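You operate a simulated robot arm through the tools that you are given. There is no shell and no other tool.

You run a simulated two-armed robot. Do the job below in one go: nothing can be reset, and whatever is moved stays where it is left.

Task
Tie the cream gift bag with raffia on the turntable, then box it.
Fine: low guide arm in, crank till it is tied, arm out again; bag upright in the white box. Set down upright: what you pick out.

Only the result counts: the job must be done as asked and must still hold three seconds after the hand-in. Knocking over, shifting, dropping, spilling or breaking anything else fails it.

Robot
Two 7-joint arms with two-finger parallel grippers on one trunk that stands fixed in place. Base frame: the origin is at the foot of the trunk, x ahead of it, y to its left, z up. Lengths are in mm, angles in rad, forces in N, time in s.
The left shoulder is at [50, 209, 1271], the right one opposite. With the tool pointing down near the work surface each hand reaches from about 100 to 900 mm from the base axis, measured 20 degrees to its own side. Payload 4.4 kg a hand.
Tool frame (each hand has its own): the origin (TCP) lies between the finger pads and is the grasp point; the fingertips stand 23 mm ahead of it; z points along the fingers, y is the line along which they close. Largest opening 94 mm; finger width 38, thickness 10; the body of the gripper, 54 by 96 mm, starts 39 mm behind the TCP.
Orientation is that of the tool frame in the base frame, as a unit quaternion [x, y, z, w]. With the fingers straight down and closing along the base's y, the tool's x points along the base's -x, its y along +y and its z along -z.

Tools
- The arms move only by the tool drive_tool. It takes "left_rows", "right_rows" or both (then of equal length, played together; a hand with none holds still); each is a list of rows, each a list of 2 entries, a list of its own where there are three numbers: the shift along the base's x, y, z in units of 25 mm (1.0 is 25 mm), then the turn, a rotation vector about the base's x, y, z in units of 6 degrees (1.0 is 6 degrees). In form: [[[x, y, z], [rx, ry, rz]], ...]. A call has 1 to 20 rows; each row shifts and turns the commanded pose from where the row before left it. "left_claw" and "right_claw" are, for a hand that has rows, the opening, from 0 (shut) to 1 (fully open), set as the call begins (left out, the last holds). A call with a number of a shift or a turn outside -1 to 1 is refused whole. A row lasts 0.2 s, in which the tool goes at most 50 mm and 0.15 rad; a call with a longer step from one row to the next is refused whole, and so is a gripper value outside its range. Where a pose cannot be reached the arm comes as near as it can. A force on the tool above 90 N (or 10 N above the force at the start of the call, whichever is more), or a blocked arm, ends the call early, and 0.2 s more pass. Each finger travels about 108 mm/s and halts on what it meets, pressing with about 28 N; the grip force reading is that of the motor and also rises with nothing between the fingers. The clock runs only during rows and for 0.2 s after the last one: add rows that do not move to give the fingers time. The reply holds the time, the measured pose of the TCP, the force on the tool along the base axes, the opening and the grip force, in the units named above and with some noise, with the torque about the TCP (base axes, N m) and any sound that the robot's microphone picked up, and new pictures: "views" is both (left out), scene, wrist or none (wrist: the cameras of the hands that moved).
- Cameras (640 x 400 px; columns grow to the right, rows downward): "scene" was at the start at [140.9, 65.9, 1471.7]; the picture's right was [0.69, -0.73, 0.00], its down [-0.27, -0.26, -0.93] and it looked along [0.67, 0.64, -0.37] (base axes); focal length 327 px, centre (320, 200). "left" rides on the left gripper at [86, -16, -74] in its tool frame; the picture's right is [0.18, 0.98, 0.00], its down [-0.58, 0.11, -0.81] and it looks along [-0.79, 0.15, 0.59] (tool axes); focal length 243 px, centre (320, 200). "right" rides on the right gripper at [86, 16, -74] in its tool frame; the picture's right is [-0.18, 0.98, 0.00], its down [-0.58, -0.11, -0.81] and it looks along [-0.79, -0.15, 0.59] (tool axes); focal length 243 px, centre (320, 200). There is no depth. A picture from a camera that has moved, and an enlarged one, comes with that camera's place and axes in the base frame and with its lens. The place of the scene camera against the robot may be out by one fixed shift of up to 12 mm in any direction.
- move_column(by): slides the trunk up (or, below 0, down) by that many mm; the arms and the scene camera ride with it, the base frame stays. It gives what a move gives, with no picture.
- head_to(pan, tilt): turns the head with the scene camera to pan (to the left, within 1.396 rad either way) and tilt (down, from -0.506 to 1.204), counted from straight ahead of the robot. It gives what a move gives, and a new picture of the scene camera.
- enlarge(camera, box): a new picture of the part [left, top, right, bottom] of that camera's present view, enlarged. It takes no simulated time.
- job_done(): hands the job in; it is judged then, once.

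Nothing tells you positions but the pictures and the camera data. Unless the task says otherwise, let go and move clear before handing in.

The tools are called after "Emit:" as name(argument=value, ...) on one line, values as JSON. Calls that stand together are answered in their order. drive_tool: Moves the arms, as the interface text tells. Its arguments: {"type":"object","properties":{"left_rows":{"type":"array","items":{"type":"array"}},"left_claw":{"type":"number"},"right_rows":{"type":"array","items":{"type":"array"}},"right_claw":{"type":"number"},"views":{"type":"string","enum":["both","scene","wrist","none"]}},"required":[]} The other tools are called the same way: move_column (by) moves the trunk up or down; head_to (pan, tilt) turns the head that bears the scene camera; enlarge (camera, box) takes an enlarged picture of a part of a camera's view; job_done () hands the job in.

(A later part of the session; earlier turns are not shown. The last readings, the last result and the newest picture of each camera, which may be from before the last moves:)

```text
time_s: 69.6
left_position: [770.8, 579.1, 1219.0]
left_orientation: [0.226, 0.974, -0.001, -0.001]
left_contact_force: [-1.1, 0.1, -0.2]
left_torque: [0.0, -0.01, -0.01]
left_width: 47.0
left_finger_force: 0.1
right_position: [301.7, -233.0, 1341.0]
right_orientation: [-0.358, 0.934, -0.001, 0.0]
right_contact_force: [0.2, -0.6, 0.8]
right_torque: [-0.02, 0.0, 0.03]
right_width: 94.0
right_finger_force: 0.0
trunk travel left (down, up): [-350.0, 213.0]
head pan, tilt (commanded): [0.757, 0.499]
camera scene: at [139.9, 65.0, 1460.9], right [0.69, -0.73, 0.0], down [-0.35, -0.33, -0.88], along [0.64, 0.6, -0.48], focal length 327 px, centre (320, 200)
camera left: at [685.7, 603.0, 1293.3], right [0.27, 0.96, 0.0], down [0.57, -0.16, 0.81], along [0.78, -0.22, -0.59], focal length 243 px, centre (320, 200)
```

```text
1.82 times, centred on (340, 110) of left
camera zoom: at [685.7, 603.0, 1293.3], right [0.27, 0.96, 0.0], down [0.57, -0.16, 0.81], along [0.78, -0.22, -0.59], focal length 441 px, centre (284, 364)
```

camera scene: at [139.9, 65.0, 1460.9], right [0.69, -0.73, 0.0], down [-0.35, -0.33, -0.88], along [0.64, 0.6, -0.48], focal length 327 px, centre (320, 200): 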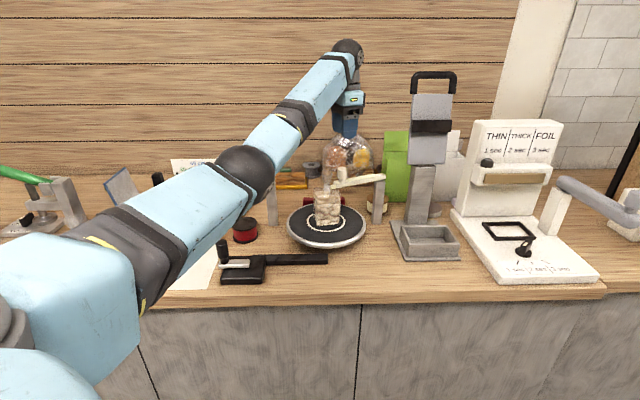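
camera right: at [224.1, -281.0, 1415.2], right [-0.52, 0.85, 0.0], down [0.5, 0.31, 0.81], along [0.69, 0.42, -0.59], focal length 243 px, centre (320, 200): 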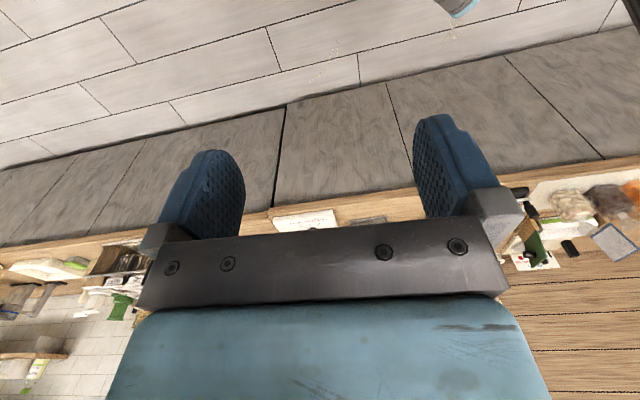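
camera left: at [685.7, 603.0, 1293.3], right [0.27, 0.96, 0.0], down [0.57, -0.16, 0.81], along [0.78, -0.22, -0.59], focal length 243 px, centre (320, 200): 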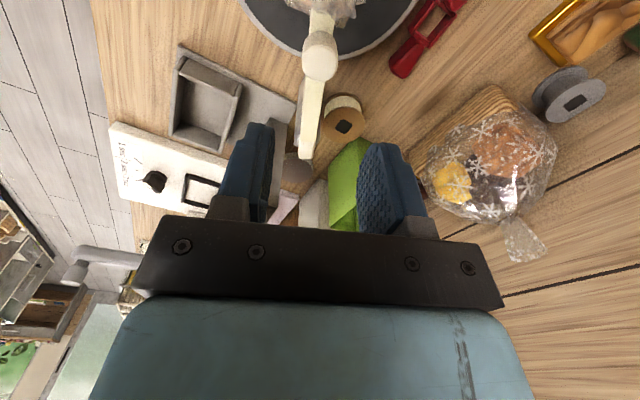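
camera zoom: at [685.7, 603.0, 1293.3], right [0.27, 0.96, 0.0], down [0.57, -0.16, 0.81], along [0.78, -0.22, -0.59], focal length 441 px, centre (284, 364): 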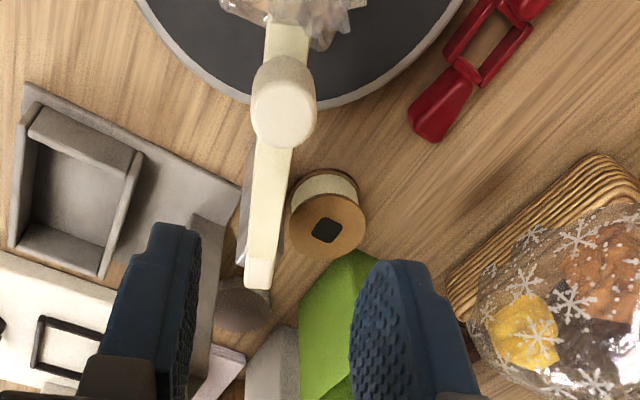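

The arm stays in place. I'll move over to the crank handle and measure it from above.

Emit:
drive_tool(left_rows=[[[-0.5, 0.1, 0.2], [0, 0, 0.5]], [[-0.95, 0.22, 0], [0, 0, 1]], [[-0.95, 0.24, 0], [0, 0, 1]], [[-0.95, 0.24, 0], [0, 0, 1]], [[-0.95, 0.24, 0], [0, 0, 1]], [[-0.95, 0.24, 0], [0, 0, 1]], [[-0.95, 0.24, 0], [0, 0, 1]], [[-0.95, 0.24, 0], [0, 0, 1]], [[-0.95, 0.24, 0], [0, 0, 1]], [[-0.95, 0.24, 0], [0, 0, 1]], [[-0.95, 0.24, 0], [0, 0, 1]], [[-0.95, 0.24, 0], [0, 0, 1]], [[-0.95, 0.24, -0.5], [0, 0, 0.58]], [[-0.95, 0.24, -0.8], [0, 0, 0.5]], [[-0.7, 0.18, -1], [0, 0, 0]], [[0, 0, -0.6], [0, 0, 0]], [[0, 0, 0], [0, 0, 0]]], left_claw=0.7, views="both")

Emit:
enlarge(camera="left", box=[180, 0, 460, 220])

Emit:
enlarge(camera="scene", box=[200, 140, 400, 300])

```text
time_s: 73.2
left_position: [428.2, 664.0, 1152.5]
left_orientation: [-0.418, 0.908, 0.0, 0.0]
left_contact_force: [0.3, -0.7, 1.0]
left_torque: [0.03, 0.02, -0.02]
left_width: 65.7
left_finger_force: 0.0
right_position: [300.1, -233.8, 1340.5]
right_orientation: [-0.358, 0.934, 0.0, 0.0]
right_contact_force: [0.4, -0.1, -0.6]
right_torque: [0.02, -0.01, -0.03]
right_width: 94.0
right_finger_force: 0.2
trunk travel left (down, up): [-350.0, 213.0]
head pan, tilt (commanded): [0.757, 0.499]
camera scene: at [139.1, 64.4, 1461.0], right [0.69, -0.73, 0.0], down [-0.35, -0.33, -0.88], along [0.64, 0.6, -0.48], focal length 327 px, centre (320, 200)
camera left: at [384.9, 586.9, 1226.9], right [-0.87, 0.5, 0.0], down [0.3, 0.51, 0.81], along [0.4, 0.7, -0.59], focal length 243 px, centre (320, 200)
```

scene: 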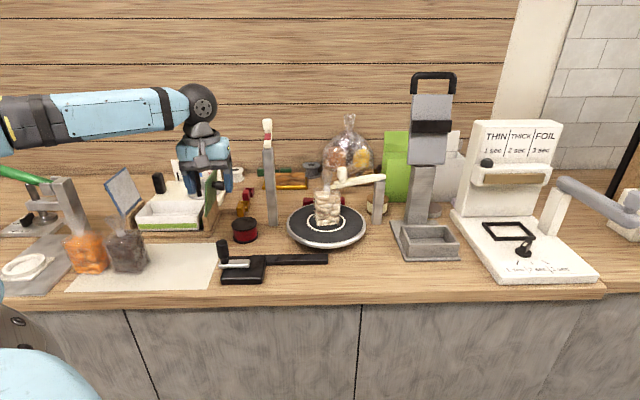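
left: 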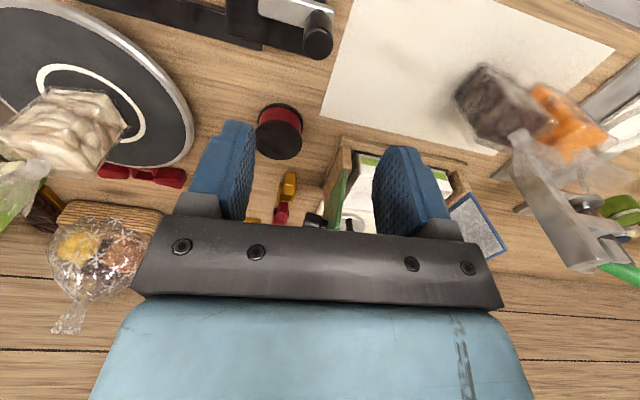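

```text
1.82 times, centred on (320, 110) of left
camera zoom: at [384.9, 586.9, 1226.9], right [-0.87, 0.5, 0.0], down [0.3, 0.51, 0.81], along [0.4, 0.7, -0.59], focal length 441 px, centre (320, 364)
```

zoom: 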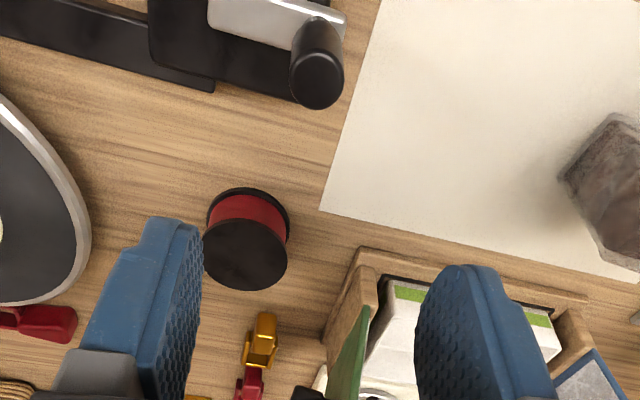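

```text
2.50 times, centred on (300, 220) of scene
camera zoom: at [139.1, 64.4, 1461.0], right [0.69, -0.73, 0.0], down [-0.35, -0.33, -0.88], along [0.64, 0.6, -0.48], focal length 818 px, centre (370, 150)
```

zoom: 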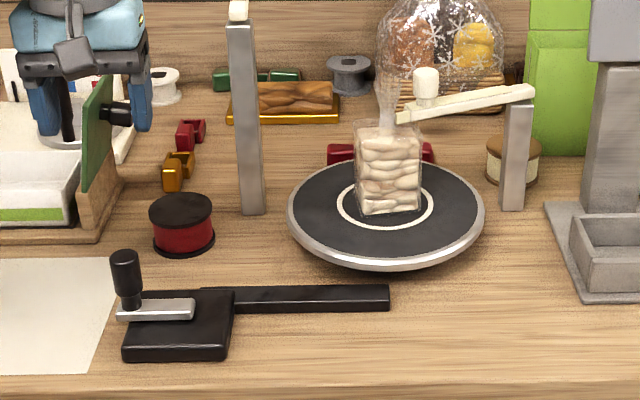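

The crank knob is at about (432,665) with its top near z 989. The crank pivot is about (468,629). I'll come down over the knob and close on it.

Emit:
drive_tool(left_rows=[[[0.15, 0.05, -0.6], [0, 0, 0]], [[0, 0, -1], [0, 0, 0]], [[0, 0, -1], [0, 0, 0]], [[0, 0, -1], [0, 0, 0]], [[0, 0, -1], [0, 0, 0]], [[0, 0, -1], [0, 0, 0]], [[0, 0, -0.8], [0, 0, 0]], [[0, 0, -0.6], [0, 0, 0]], [[0, 0, -0.38], [0, 0, 0]], [[0, 0, 0], [0, 0, 0]]], left_claw=0.7, views="both")

Emit:
enlarge(camera="left", box=[180, 0, 460, 240])

Emit:
enlarge(camera="scene", box=[180, 180, 340, 300])

```text
time_s: 75.4
left_position: [434.4, 666.9, 967.9]
left_orientation: [-0.418, 0.909, 0.0, 0.001]
left_contact_force: [-0.7, 0.5, 0.2]
left_torque: [-0.02, 0.0, 0.01]
left_width: 65.7
left_finger_force: 0.0
right_position: [300.2, -232.3, 1340.8]
right_orientation: [-0.359, 0.933, 0.0, 0.0]
right_contact_force: [0.3, 0.5, 0.4]
right_torque: [0.03, 0.01, 0.01]
right_width: 93.8
right_finger_force: 0.1
trunk travel left (down, up): [-350.0, 213.0]
head pan, tilt (commanded): [0.757, 0.499]
camera scene: at [139.5, 64.6, 1461.0], right [0.69, -0.73, 0.0], down [-0.35, -0.33, -0.88], along [0.64, 0.6, -0.48], focal length 327 px, centre (320, 200)
camera left: at [390.2, 590.0, 1042.3], right [-0.87, 0.5, 0.0], down [0.3, 0.51, 0.81], along [0.4, 0.7, -0.59], focal length 243 px, centre (320, 200)
```

scene: 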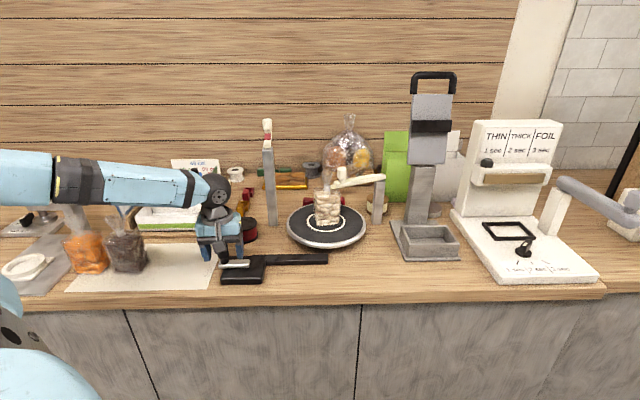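
left: 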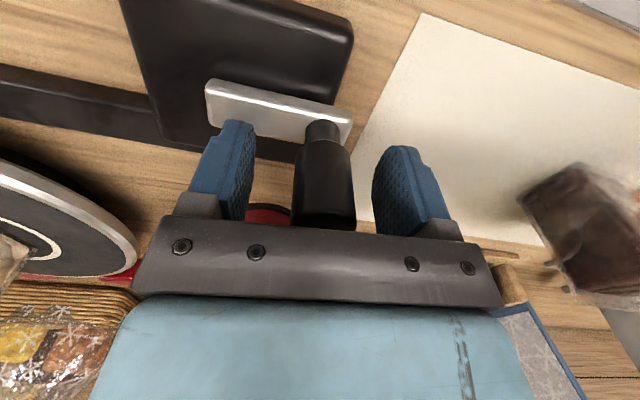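

```text
1.67 times, centred on (320, 120) of left
camera zoom: at [390.2, 590.0, 1042.3], right [-0.87, 0.5, 0.0], down [0.3, 0.51, 0.81], along [0.4, 0.7, -0.59], focal length 404 px, centre (320, 333)
```

zoom: 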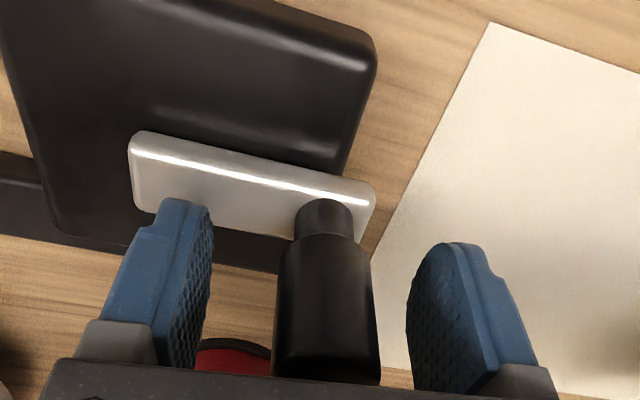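

```text
3.33 times, centred on (260, 240) of scene
camera zoom: at [139.5, 64.6, 1461.0], right [0.69, -0.73, 0.0], down [-0.35, -0.33, -0.88], along [0.64, 0.6, -0.48], focal length 1091 px, centre (520, 67)
```

zoom: 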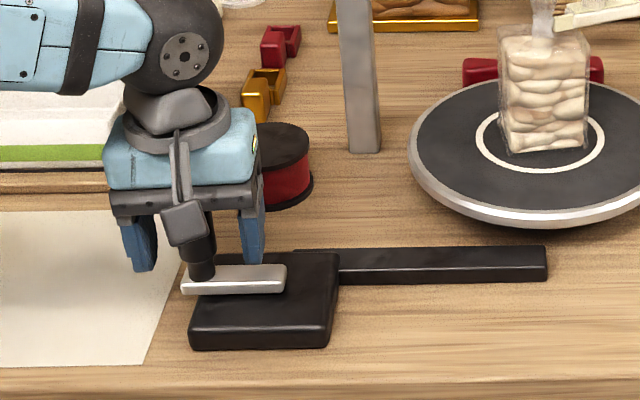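

I can see the crank bar clearly now. Its pivot is about (465,630) with a radius of roughly 48 mm. I'll grip the knob and turn it 45° as a test.

Emit:
drive_tool(left_rows=[[[-0.1, -0.08, 0], [0, 0, 0]], [[0, 0, 0], [0, 0, 0]]], views="none")

Emit:
drive_tool(left_rows=[[[0, 0, 0], [0, 0, 0]], [[0, 0, 0], [0, 0, 0]], [[0, 0, 0], [0, 0, 0]]], left_claw=0.0, views="none")

Emit:
drive_tool(left_rows=[[[0.232, 0.192, 0], [0, 0, 0]], [[0.26, 0.156, 0], [0, 0, 0]], [[0.28, 0.112, 0], [0, 0, 0]], [[0.296, 0.064, 0], [0, 0, 0]], [[0.3, 0.02, 0], [0, 0, 0]], [[0, 0, 0], [0, 0, 0]]], views="both")

Emit:
enlarge(camera="scene", box=[200, 140, 400, 300])

Emit:
enlarge(camera="left", box=[180, 0, 460, 240])

```text
time_s: 76.0
left_position: [432.3, 663.4, 966.4]
left_orientation: [-0.418, 0.908, 0.0, 0.001]
left_contact_force: [1.2, 0.1, -0.3]
left_torque: [0.0, 0.0, 0.02]
left_width: 65.8
left_finger_force: 0.2
right_position: [301.2, -231.4, 1341.6]
right_orientation: [-0.358, 0.934, 0.0, 0.0]
right_contact_force: [-0.5, 0.1, -0.3]
right_torque: [0.02, -0.02, 0.0]
right_width: 94.3
right_finger_force: 0.1
trunk travel left (down, up): [-350.0, 213.0]
head pan, tilt (commanded): [0.757, 0.499]
```

```text
time_s: 76.8
left_position: [431.0, 664.4, 968.4]
left_orientation: [-0.418, 0.908, 0.0, 0.0]
left_contact_force: [-3.3, 5.8, 1.5]
left_torque: [-0.02, 0.44, 0.11]
left_width: 26.5
left_finger_force: 45.2
right_position: [300.0, -232.0, 1340.5]
right_orientation: [-0.359, 0.933, -0.002, 0.0]
right_contact_force: [0.1, -0.1, -0.3]
right_torque: [0.02, 0.0, 0.02]
right_width: 94.4
right_finger_force: 0.0
trunk travel left (down, up): [-350.0, 213.0]
head pan, tilt (commanded): [0.757, 0.499]
```

```text
time_s: 78.2
left_position: [463.5, 682.3, 968.4]
left_orientation: [-0.419, 0.908, -0.001, 0.003]
left_contact_force: [-15.7, 42.4, 5.0]
left_torque: [0.93, 0.04, -0.78]
left_width: 25.9
left_finger_force: 45.0
right_position: [298.3, -228.9, 1342.8]
right_orientation: [-0.359, 0.933, -0.003, 0.001]
right_contact_force: [-0.7, 0.0, 0.3]
right_torque: [0.01, 0.03, 0.03]
right_width: 93.9
right_finger_force: 0.1
trunk travel left (down, up): [-350.0, 213.0]
head pan, tilt (commanded): [0.757, 0.499]
camera scene: at [136.9, 69.4, 1461.1], right [0.69, -0.73, 0.0], down [-0.35, -0.33, -0.88], along [0.64, 0.6, -0.48], focal length 327 px, centre (320, 200)
camera left: at [420.3, 605.4, 1042.2], right [-0.87, 0.5, 0.0], down [0.29, 0.51, 0.81], along [0.4, 0.7, -0.59], focal length 243 px, centre (320, 200)
```

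scene: 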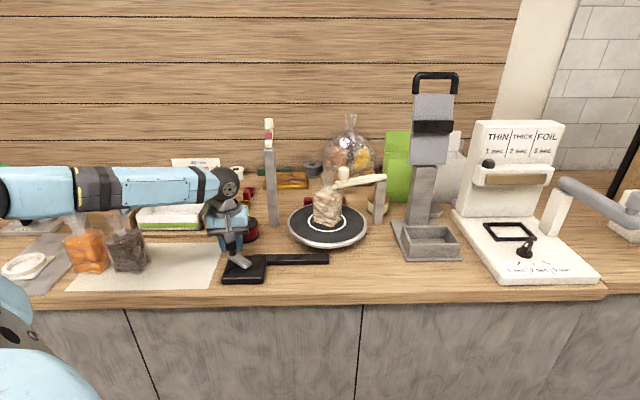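
left: 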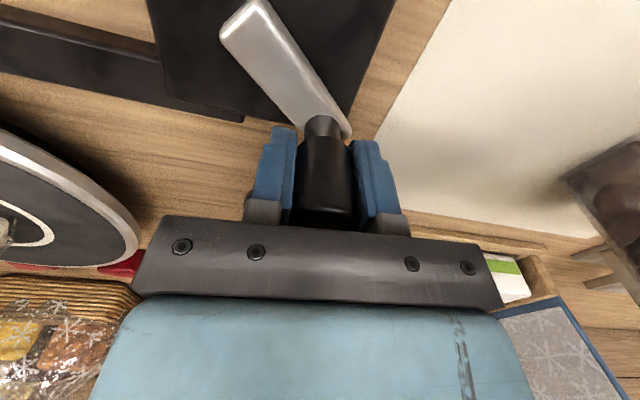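

```text
2.50 times, centred on (300, 220) of scene
camera zoom: at [136.9, 69.4, 1461.1], right [0.69, -0.73, 0.0], down [-0.35, -0.33, -0.88], along [0.64, 0.6, -0.48], focal length 818 px, centre (370, 150)
```

zoom: 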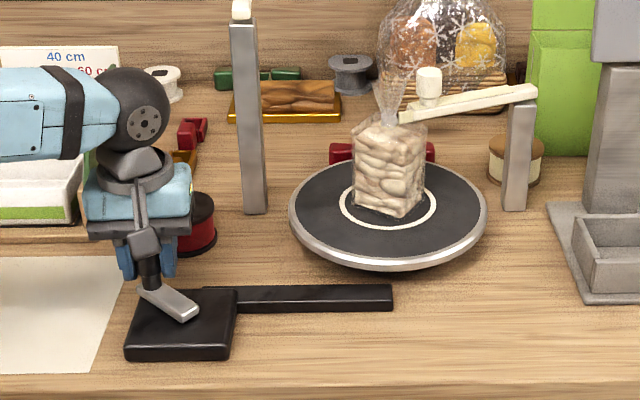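

```text
1.67 times, centred on (320, 120) of left
camera zoom: at [420.3, 605.4, 1042.2], right [-0.87, 0.5, 0.0], down [0.29, 0.51, 0.81], along [0.4, 0.7, -0.59], focal length 404 px, centre (320, 333)
```

zoom: 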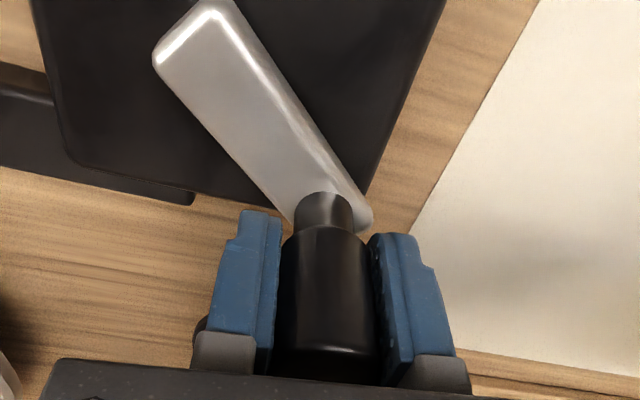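

The turntable and bag turn with the crank. The sideways force shows my circle was slightly off, so I'll shift its centre and continue with another 45°.

Emit:
drive_tool(left_rows=[[[0.2, 0.164, 0], [0, 0, 0]], [[0.296, -0.072, 0], [0, 0, 0]], [[0.284, -0.116, 0], [0, 0, 0]], [[0.264, -0.164, 0], [0, 0, 0]], [[0.232, -0.2, 0], [0, 0, 0]], [[0, 0, 0], [0, 0, 0]]], views="both")

Emit:
enlarge(camera="scene", box=[200, 140, 400, 300])

Emit:
enlarge(camera="left", box=[180, 0, 460, 240])

```text
time_s: 79.6
left_position: [498.9, 665.5, 967.8]
left_orientation: [-0.417, 0.909, -0.002, 0.0]
left_contact_force: [2.4, -1.7, -0.4]
left_torque: [0.82, 0.14, 0.18]
left_width: 26.4
left_finger_force: 44.8
right_position: [300.6, -233.6, 1340.8]
right_orientation: [-0.358, 0.934, 0.0, 0.0]
right_contact_force: [0.3, 0.1, 0.0]
right_torque: [0.04, -0.02, 0.04]
right_width: 93.9
right_finger_force: 0.0
trunk travel left (down, up): [-350.0, 213.0]
head pan, tilt (commanded): [0.757, 0.499]
camera scene: at [139.9, 64.4, 1460.9], right [0.69, -0.73, 0.0], down [-0.35, -0.33, -0.88], along [0.64, 0.6, -0.48], focal length 327 px, centre (320, 200)
camera left: at [454.7, 588.7, 1041.9], right [-0.87, 0.5, 0.0], down [0.29, 0.51, 0.81], along [0.41, 0.7, -0.59], focal length 243 px, centre (320, 200)
```

scene: 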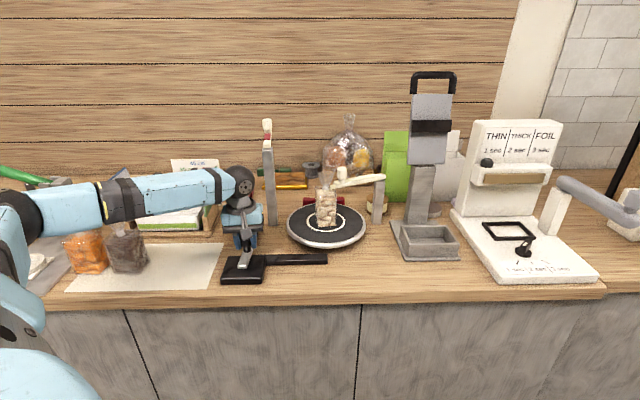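
left: 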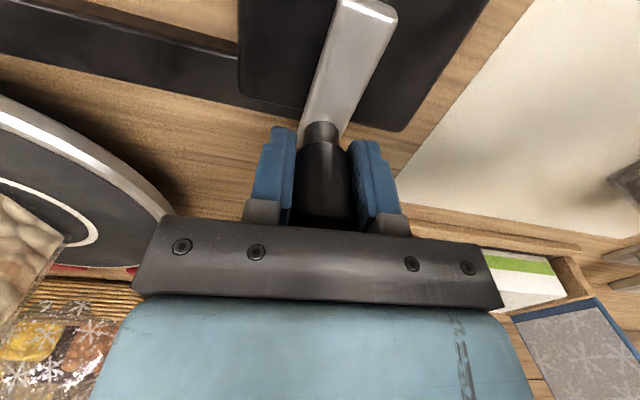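

```text
2.50 times, centred on (300, 220) of scene
camera zoom: at [139.9, 64.4, 1460.9], right [0.69, -0.73, 0.0], down [-0.35, -0.33, -0.88], along [0.64, 0.6, -0.48], focal length 818 px, centre (370, 150)
```

zoom: 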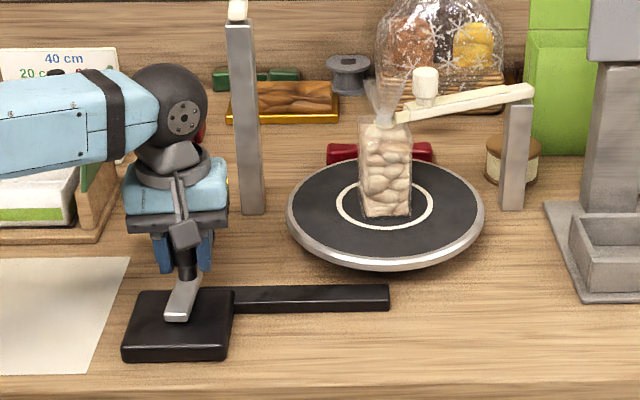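

```text
1.67 times, centred on (320, 120) of left
camera zoom: at [454.7, 588.7, 1041.9], right [-0.87, 0.5, 0.0], down [0.29, 0.51, 0.81], along [0.41, 0.7, -0.59], focal length 404 px, centre (320, 333)
```

zoom: 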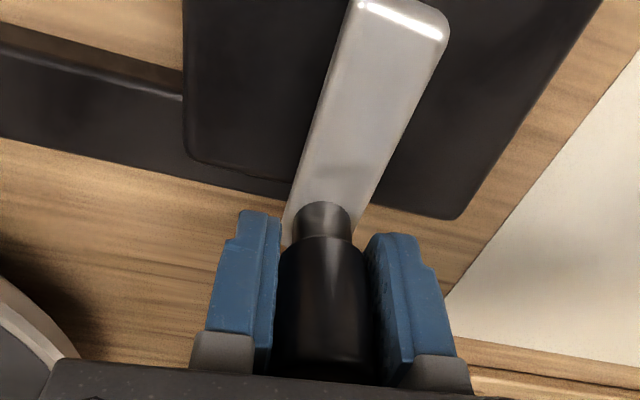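

The force is near zero now. I'll continue turning by 120°.

Emit:
drive_tool(left_rows=[[[0.328, -0.446, 0], [0, 0, 0]], [[0.1956, -0.4728, 0], [0, 0, 0]], [[0.0668, -0.5072, 0], [0, 0, 0]], [[-0.0668, -0.5072, 0], [0, 0, 0]], [[-0.1956, -0.4728, 0], [0, 0, 0]], [[-0.3116, -0.406, 0], [0, 0, 0]], [[-0.406, -0.3116, 0], [0, 0, 0]], [[-0.4728, -0.1956, 0], [0, 0, 0]], [[0, 0, 0], [0, 0, 0]]], views="both")

Emit:
enlarge(camera="scene", box=[200, 140, 400, 300])

Emit:
enlarge(camera="left", box=[180, 0, 460, 240])

```text
time_s: 81.6
left_position: [477.2, 590.4, 965.1]
left_orientation: [-0.42, 0.907, 0.0, 0.001]
left_contact_force: [-12.0, 54.6, 4.7]
left_torque: [0.67, 0.53, -0.16]
left_width: 26.6
left_finger_force: 45.2
right_position: [299.2, -226.5, 1343.2]
right_orientation: [-0.358, 0.934, -0.002, 0.001]
right_contact_force: [0.1, -0.6, -0.6]
right_torque: [-0.04, 0.0, -0.01]
right_width: 94.0
right_finger_force: 0.1
trunk travel left (down, up): [-350.0, 213.0]
head pan, tilt (commanded): [0.757, 0.499]
camera scene: at [137.6, 71.0, 1460.8], right [0.69, -0.73, 0.01], down [-0.35, -0.33, -0.88], along [0.64, 0.6, -0.48], focal length 327 px, centre (320, 200)
camera left: at [432.4, 513.1, 1040.8], right [-0.87, 0.5, 0.0], down [0.29, 0.51, 0.81], along [0.4, 0.7, -0.59], focal length 243 px, centre (320, 200)
```

scene: 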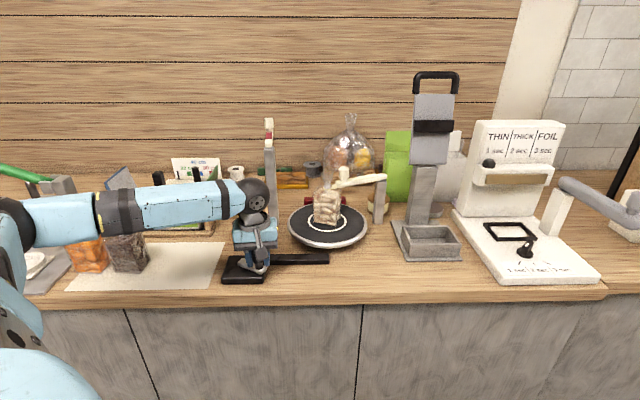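
left: 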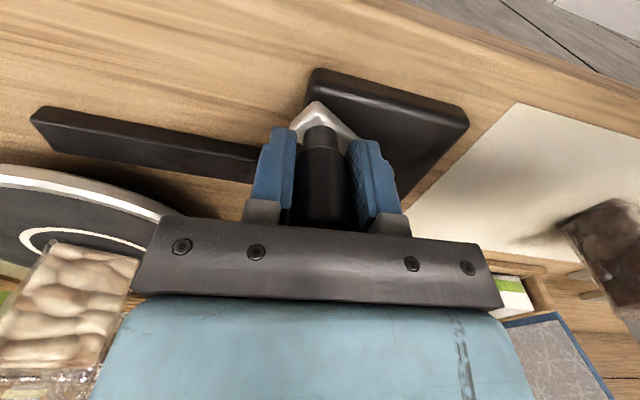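

```text
2.50 times, centred on (300, 220) of scene
camera zoom: at [137.6, 71.0, 1460.8], right [0.69, -0.73, 0.01], down [-0.35, -0.33, -0.88], along [0.64, 0.6, -0.48], focal length 818 px, centre (370, 150)
```

zoom: 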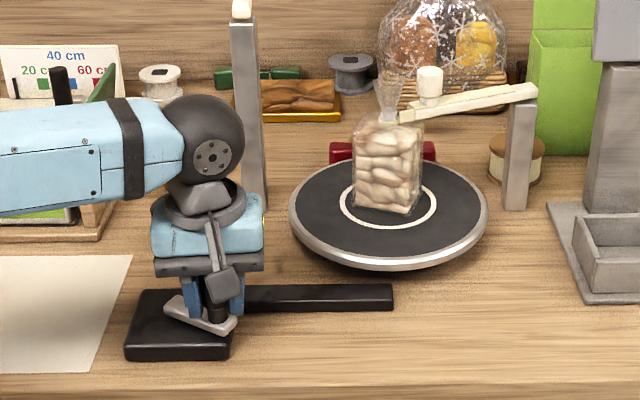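

```text
1.67 times, centred on (320, 120) of left
camera zoom: at [432.4, 513.1, 1040.8], right [-0.87, 0.5, 0.0], down [0.29, 0.51, 0.81], along [0.4, 0.7, -0.59], focal length 404 px, centre (320, 333)
```

zoom: 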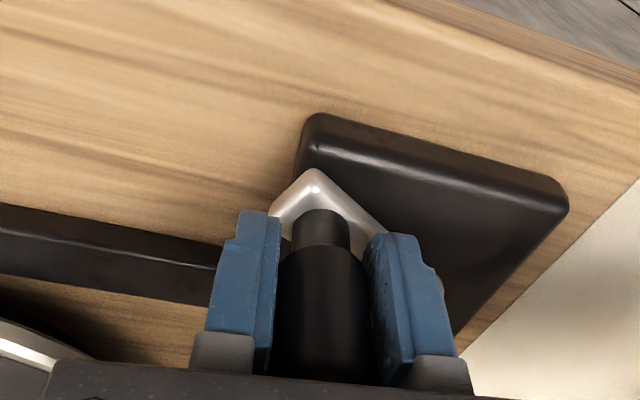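

The fit of all points gives a pivot at about (464,632) with radius 45. I'll use that circle and keep cranking.

Emit:
drive_tool(left_rows=[[[-0.464, 0.124, 0], [0, 0, 0]], [[-0.466, 0.0612, 0], [0, 0, 0]], [[-0.434, 0.1796, 0], [0, 0, 0]], [[-0.3728, 0.286, 0], [0, 0, 0]], [[-0.286, 0.3728, 0], [0, 0, 0]], [[-0.1796, 0.434, 0], [0, 0, 0]], [[-0.0612, 0.466, 0], [0, 0, 0]], [[0.0612, 0.466, 0], [0, 0, 0]], [[0, 0, 0], [0, 0, 0]]], views="both")

Emit:
enlarge(camera="scene", box=[200, 140, 400, 300])

Emit:
enlarge(camera="left", box=[180, 0, 460, 240])

```text
time_s: 83.6
left_position: [422.0, 641.6, 968.6]
left_orientation: [-0.418, 0.908, 0.0, 0.001]
left_contact_force: [5.2, -8.1, -2.5]
left_torque: [-0.99, -0.31, -0.32]
left_width: 26.9
left_finger_force: 45.1
right_position: [300.0, -233.4, 1340.5]
right_orientation: [-0.358, 0.934, 0.001, 0.0]
right_contact_force: [1.2, -0.7, -0.6]
right_torque: [0.0, -0.01, -0.01]
right_width: 94.2
right_finger_force: 0.1
trunk travel left (down, up): [-350.0, 213.0]
head pan, tilt (commanded): [0.757, 0.499]
camera scene: at [140.4, 63.9, 1460.9], right [0.69, -0.73, 0.0], down [-0.35, -0.33, -0.88], along [0.64, 0.6, -0.48], focal length 327 px, centre (320, 200)
camera left: at [378.5, 566.0, 1042.9], right [-0.87, 0.5, 0.0], down [0.3, 0.51, 0.81], along [0.4, 0.7, -0.59], focal length 243 px, centre (320, 200)
```

scene: 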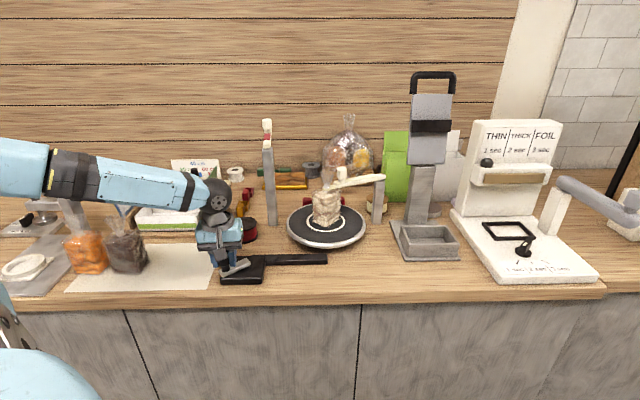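
left: 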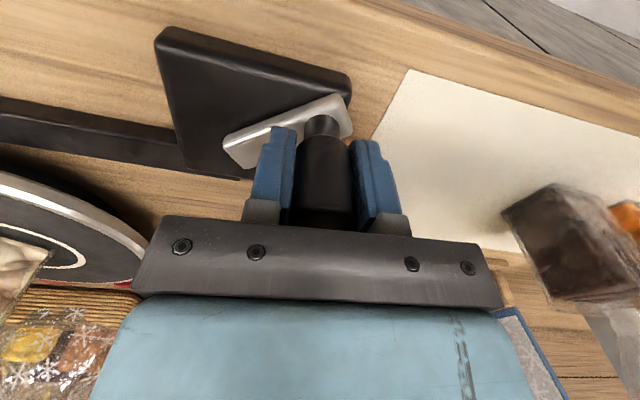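

```text
2.50 times, centred on (300, 220) of scene
camera zoom: at [140.4, 63.9, 1460.9], right [0.69, -0.73, 0.0], down [-0.35, -0.33, -0.88], along [0.64, 0.6, -0.48], focal length 818 px, centre (370, 150)
```

zoom: 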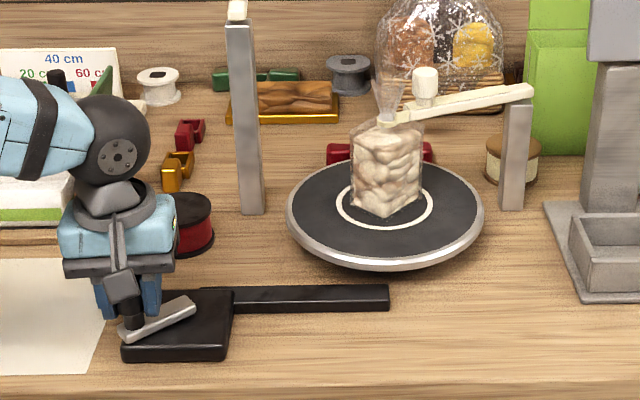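

```text
1.67 times, centred on (320, 120) of left
camera zoom: at [378.5, 566.0, 1042.9], right [-0.87, 0.5, 0.0], down [0.3, 0.51, 0.81], along [0.4, 0.7, -0.59], focal length 404 px, centre (320, 333)
```

zoom: 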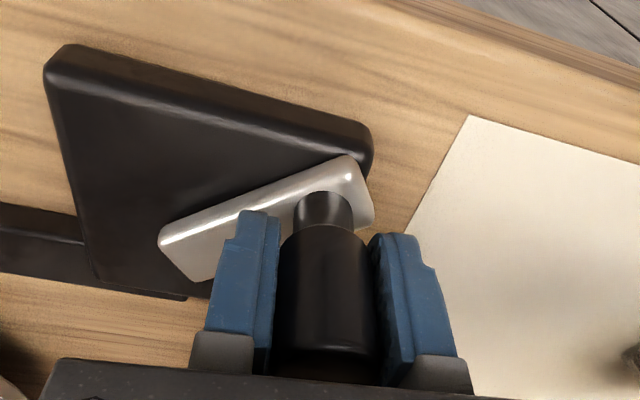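

Emit:
enlarge(camera="scene", box=[300, 160, 380, 240])

```text
5.00 times, centred on (340, 200) of scene
camera zoom: at [140.4, 63.9, 1460.9], right [0.69, -0.73, 0.0], down [-0.35, -0.33, -0.88], along [0.64, 0.6, -0.48], focal length 1636 px, centre (220, 200)
```

zoom: 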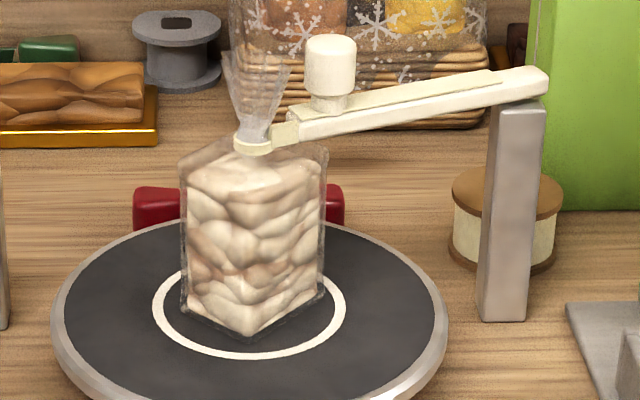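

Raffia is starting to wind around the neck. I'll keep turning another half turn.

Emit:
drive_tool(left_rows=[[[0.1796, 0.434, 0], [0, 0, 0]], [[0.286, 0.3728, 0], [0, 0, 0]], [[0.3728, 0.286, 0], [0, 0, 0]], [[0.434, 0.1796, 0], [0, 0, 0]], [[0.466, 0.0612, 0], [0, 0, 0]], [[0.466, -0.0612, 0], [0, 0, 0]], [[0.434, -0.1796, 0], [0, 0, 0]], [[0.3728, -0.286, 0], [0, 0, 0]], [[0.286, -0.3728, 0], [0, 0, 0]], [[0.1796, -0.434, 0], [0, 0, 0]], [[0.0612, -0.466, 0], [0, 0, 0]], [[-0.0612, -0.466, 0], [0, 0, 0]], [[0, 0, 0], [0, 0, 0]]], views="both")

Emit:
enlarge(camera="scene", box=[300, 160, 380, 240])

Emit:
enlarge(camera="left", box=[180, 0, 460, 240])

```text
time_s: 86.4
left_position: [508.0, 618.9, 967.7]
left_orientation: [-0.417, 0.909, -0.001, 0.0]
left_contact_force: [-17.2, 0.1, -3.5]
left_torque: [0.84, -0.22, 0.19]
left_width: 26.6
left_finger_force: 44.6
right_position: [298.4, -232.1, 1342.2]
right_orientation: [-0.358, 0.934, 0.0, 0.001]
right_contact_force: [0.8, 0.2, -0.1]
right_torque: [0.02, -0.02, 0.0]
right_width: 94.1
right_finger_force: 0.0
trunk travel left (down, up): [-350.0, 213.0]
head pan, tilt (commanded): [0.757, 0.499]
camera scene: at [137.5, 65.2, 1461.1], right [0.69, -0.73, 0.0], down [-0.35, -0.33, -0.88], along [0.64, 0.6, -0.48], focal length 327 px, centre (320, 200)
camera left: at [463.7, 542.7, 1042.5], right [-0.87, 0.5, 0.0], down [0.3, 0.51, 0.81], along [0.4, 0.7, -0.59], focal length 243 px, centre (320, 200)
```

scene: 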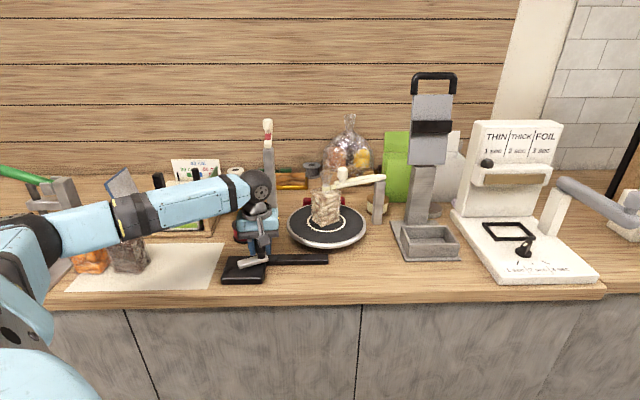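
left: 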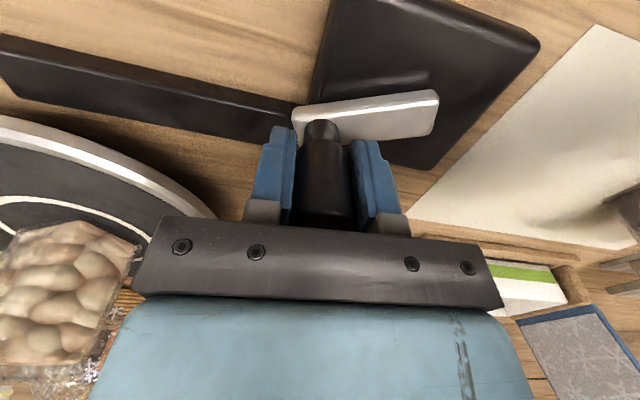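

```text
5.00 times, centred on (340, 200) of scene
camera zoom: at [137.5, 65.2, 1461.1], right [0.69, -0.73, 0.0], down [-0.35, -0.33, -0.88], along [0.64, 0.6, -0.48], focal length 1636 px, centre (220, 200)
```

zoom: 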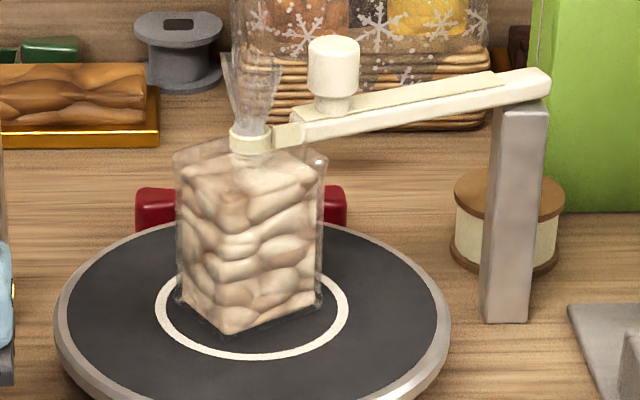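

```text
1.67 times, centred on (320, 120) of left
camera zoom: at [463.7, 542.7, 1042.5], right [-0.87, 0.5, 0.0], down [0.3, 0.51, 0.81], along [0.4, 0.7, -0.59], focal length 404 px, centre (320, 333)
```

zoom: 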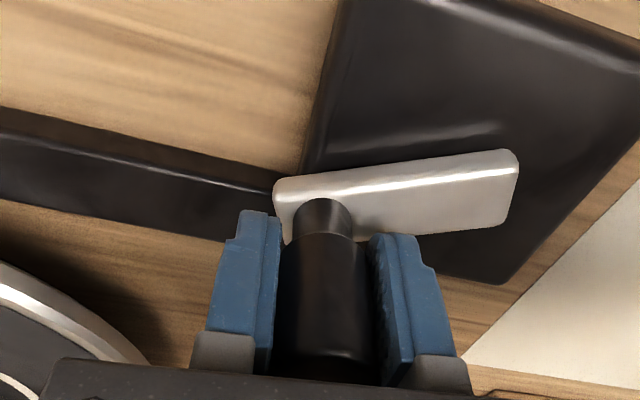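

The raffia band is getting thicker. I'll do another half turn.

Emit:
drive_tool(left_rows=[[[-0.2, -0.434, 0], [0, 0, 0]], [[-0.286, -0.3728, 0], [0, 0, 0]], [[-0.3728, -0.286, 0], [0, 0, 0]], [[-0.434, -0.1796, 0], [0, 0, 0]], [[-0.466, -0.0612, 0], [0, 0, 0]], [[-0.466, 0.0612, 0], [0, 0, 0]], [[-0.434, 0.1796, 0], [0, 0, 0]], [[-0.3728, 0.286, 0], [0, 0, 0]], [[-0.286, 0.3728, 0], [0, 0, 0]], [[-0.1796, 0.434, 0], [0, 0, 0]], [[-0.0612, 0.466, 0], [0, 0, 0]], [[0.0612, 0.466, 0], [0, 0, 0]], [[0, 0, 0], [0, 0, 0]]], views="both")

Emit:
enlarge(camera="scene", box=[300, 160, 380, 240])

Emit:
enlarge(camera="left", box=[180, 0, 460, 240])

```text
time_s: 89.2
left_position: [422.0, 644.6, 969.2]
left_orientation: [-0.418, 0.908, 0.0, 0.0]
left_contact_force: [1.5, -7.7, 1.1]
left_torque: [-1.16, -0.22, -0.25]
left_width: 26.7
left_finger_force: 45.0
right_position: [300.4, -233.9, 1341.2]
right_orientation: [-0.358, 0.934, 0.0, 0.001]
right_contact_force: [-0.7, 0.6, 0.2]
right_torque: [0.0, -0.01, 0.03]
right_width: 93.9
right_finger_force: 0.0
trunk travel left (down, up): [-350.0, 213.0]
head pan, tilt (commanded): [0.757, 0.499]
camera scene: at [139.6, 63.7, 1461.1], right [0.69, -0.73, 0.0], down [-0.35, -0.33, -0.88], along [0.64, 0.6, -0.48], focal length 327 px, centre (320, 200)
camera left: at [378.5, 567.0, 1043.8], right [-0.87, 0.5, 0.0], down [0.29, 0.51, 0.81], along [0.4, 0.7, -0.59], focal length 243 px, centre (320, 200)
```

scene: 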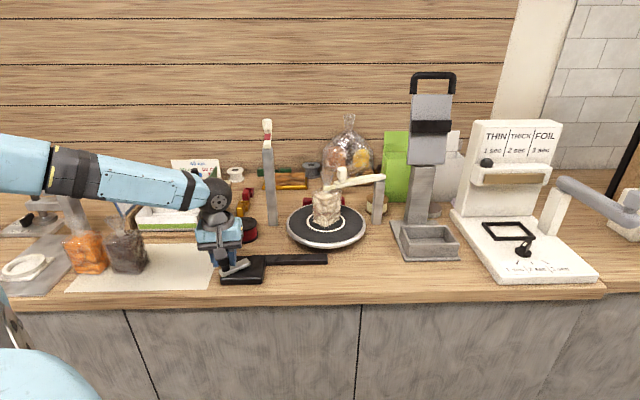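
left: 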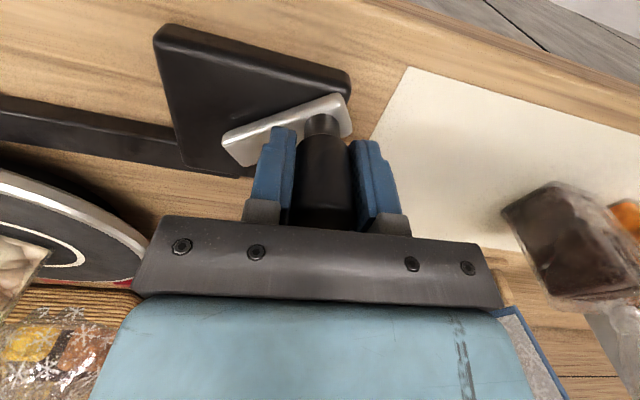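

```text
5.00 times, centred on (340, 200) of scene
camera zoom: at [139.6, 63.7, 1461.1], right [0.69, -0.73, 0.0], down [-0.35, -0.33, -0.88], along [0.64, 0.6, -0.48], focal length 1636 px, centre (220, 200)
```

zoom: 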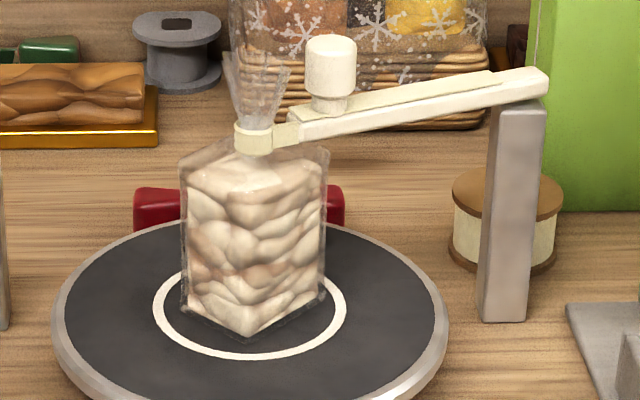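

```text
1.67 times, centred on (320, 120) of left
camera zoom: at [378.5, 567.0, 1043.8], right [-0.87, 0.5, 0.0], down [0.29, 0.51, 0.81], along [0.4, 0.7, -0.59], focal length 404 px, centre (320, 333)
```

zoom: 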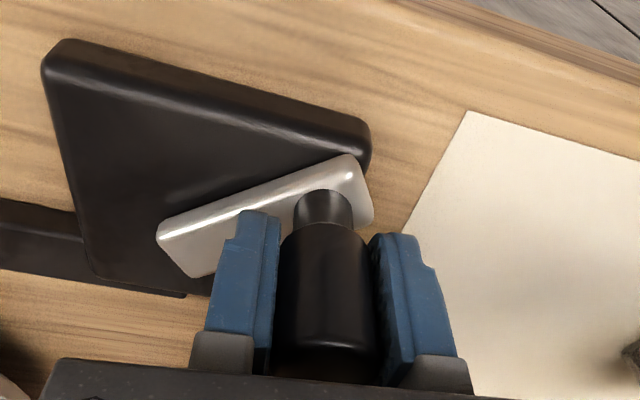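

The band keeps growing, about 1.9 turns so far. I'll keep going and watch for a change.

Emit:
drive_tool(left_rows=[[[0.1796, 0.42, 0], [0, 0, 0]], [[0.286, 0.3728, 0], [0, 0, 0]], [[0.3728, 0.286, 0], [0, 0, 0]], [[0.434, 0.1796, 0], [0, 0, 0]], [[0.466, 0.0612, 0], [0, 0, 0]], [[0.466, -0.0612, 0], [0, 0, 0]], [[0.434, -0.1796, 0], [0, 0, 0]], [[0.3728, -0.286, 0], [0, 0, 0]], [[0.286, -0.3728, 0], [0, 0, 0]], [[0.1796, -0.434, 0], [0, 0, 0]], [[0.0612, -0.466, 0], [0, 0, 0]], [[-0.0612, -0.466, 0], [0, 0, 0]], [[0, 0, 0], [0, 0, 0]]], views="scene")

Emit:
enlarge(camera="scene", box=[300, 160, 380, 240])

```text
time_s: 90.5
left_position: [466.3, 689.3, 968.0]
left_orientation: [-0.424, 0.906, 0.012, 0.003]
left_contact_force: [-7.9, 47.3, -2.4]
left_torque: [-1.75, -1.54, -0.45]
left_width: 27.6
left_finger_force: 45.0
right_position: [301.1, -231.4, 1341.4]
right_orientation: [-0.358, 0.934, 0.0, -0.001]
right_contact_force: [0.5, -1.5, 0.0]
right_torque: [0.07, 0.02, 0.04]
right_width: 94.0
right_finger_force: 0.0
trunk travel left (down, up): [-350.0, 213.0]
head pan, tilt (commanded): [0.757, 0.499]
stopped in row 6 (left hand): the force on the tool passed its limit at 97 N (the readings are from after the stop); the commanded pose is now the measured one
camera scene: at [141.0, 66.7, 1460.3], right [0.69, -0.73, 0.0], down [-0.35, -0.33, -0.88], along [0.64, 0.6, -0.48], focal length 327 px, centre (320, 200)
```

scene: 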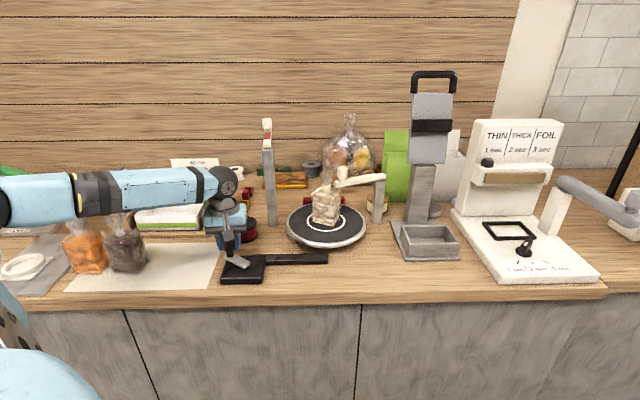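

```text
5.00 times, centred on (340, 200) of scene
camera zoom: at [141.0, 66.7, 1460.3], right [0.69, -0.73, 0.0], down [-0.35, -0.33, -0.88], along [0.64, 0.6, -0.48], focal length 1636 px, centre (220, 200)
```

zoom: 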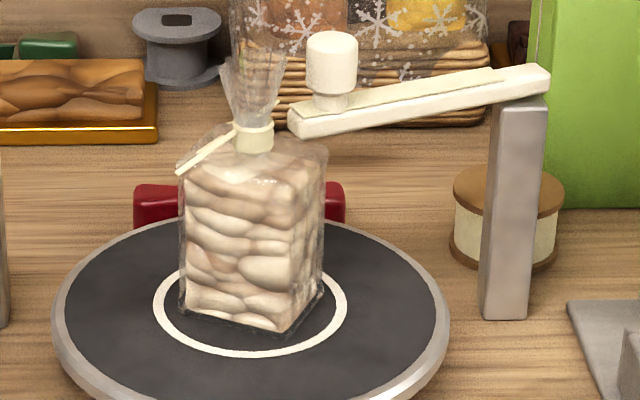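

A raffia tail has appeared at the neck and the strand to the guide arm is gone, so it looks tied. I'll release the crank knob and rise.

Emit:
drive_tool(left_rows=[[[0, 0, 0], [0, 0, 0]], [[0, 0, 0], [0, 0, 0]], [[0, 0, 0], [0, 0, 0]], [[0, 0, 0.5], [0, 0, 0]], [[0, 0, 1], [0, 0, 0]], [[0, 0, 1], [0, 0, 0]], [[0, 0, 1], [0, 0, 0]], [[0, 0, 1], [0, 0, 0]], [[0, 0, 1], [0, 0, 0]], [[0, 0, 1], [0, 0, 0]], [[0, 0, 1], [0, 0, 0]], [[0, 0, 1], [0, 0, 0]], [[0, 0, 1], [0, 0, 0]], [[0, 0, 0.5], [0, 0, 0]], [[0, 0, 0], [0, 0, 0]]], left_claw=0.7, views="both")

Emit:
enlarge(camera="scene", box=[300, 160, 400, 240])

Emit:
enlarge(camera="scene", box=[200, 210, 300, 290])

```text
time_s: 93.7
left_position: [466.4, 683.8, 1218.9]
left_orientation: [-0.421, 0.907, 0.008, 0.002]
left_contact_force: [-0.3, -0.1, 0.1]
left_torque: [-0.04, 0.01, 0.01]
left_width: 65.9
left_finger_force: 0.0
right_position: [301.1, -232.8, 1340.2]
right_orientation: [-0.359, 0.933, 0.0, 0.0]
right_contact_force: [0.6, -0.1, 0.0]
right_torque: [0.03, 0.01, -0.01]
right_width: 94.2
right_finger_force: 0.0
trunk travel left (down, up): [-350.0, 213.0]
head pan, tilt (commanded): [0.757, 0.499]
camera scene: at [139.5, 64.8, 1461.0], right [0.69, -0.73, 0.0], down [-0.35, -0.33, -0.88], along [0.64, 0.6, -0.48], focal length 327 px, centre (320, 200)
camera left: at [422.2, 605.2, 1292.3], right [-0.87, 0.49, 0.01], down [0.29, 0.5, 0.81], along [0.4, 0.71, -0.58], focal length 243 px, centre (320, 200)
```

scene: 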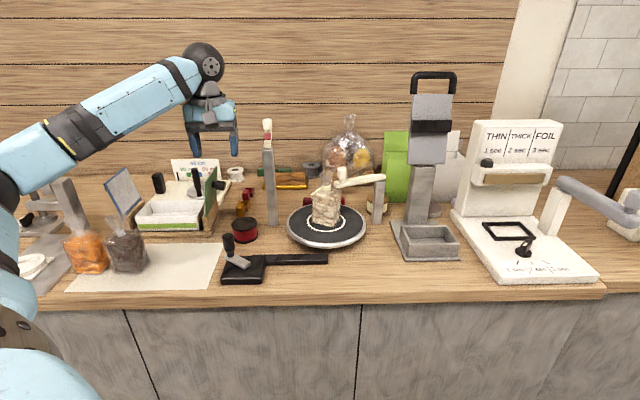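
left: 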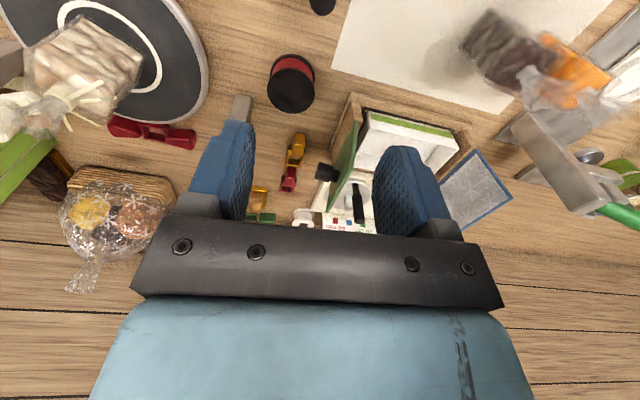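

```text
5.00 times, centred on (350, 200) of scene
camera zoom: at [139.5, 64.8, 1461.0], right [0.69, -0.73, 0.0], down [-0.35, -0.33, -0.88], along [0.64, 0.6, -0.48], focal length 1636 px, centre (170, 200)
```

zoom: 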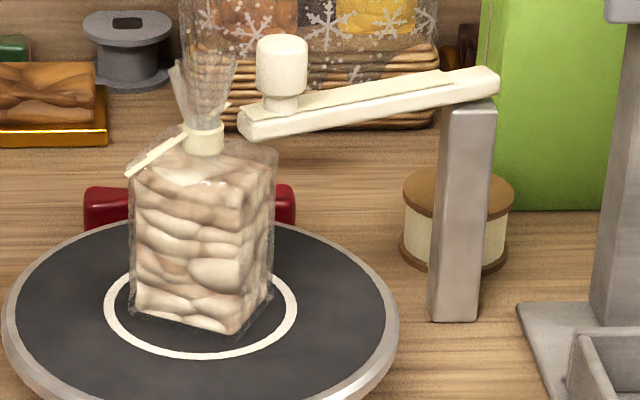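

```text
5.00 times, centred on (250, 250) of scene
camera zoom: at [139.5, 64.8, 1461.0], right [0.69, -0.73, 0.0], down [-0.35, -0.33, -0.88], along [0.64, 0.6, -0.48], focal length 1636 px, centre (670, -50)
```

zoom: 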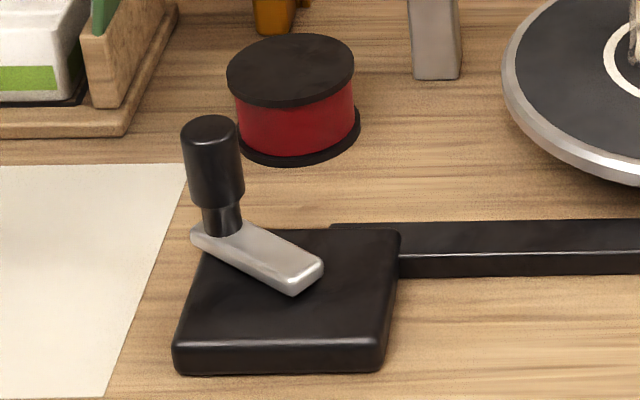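

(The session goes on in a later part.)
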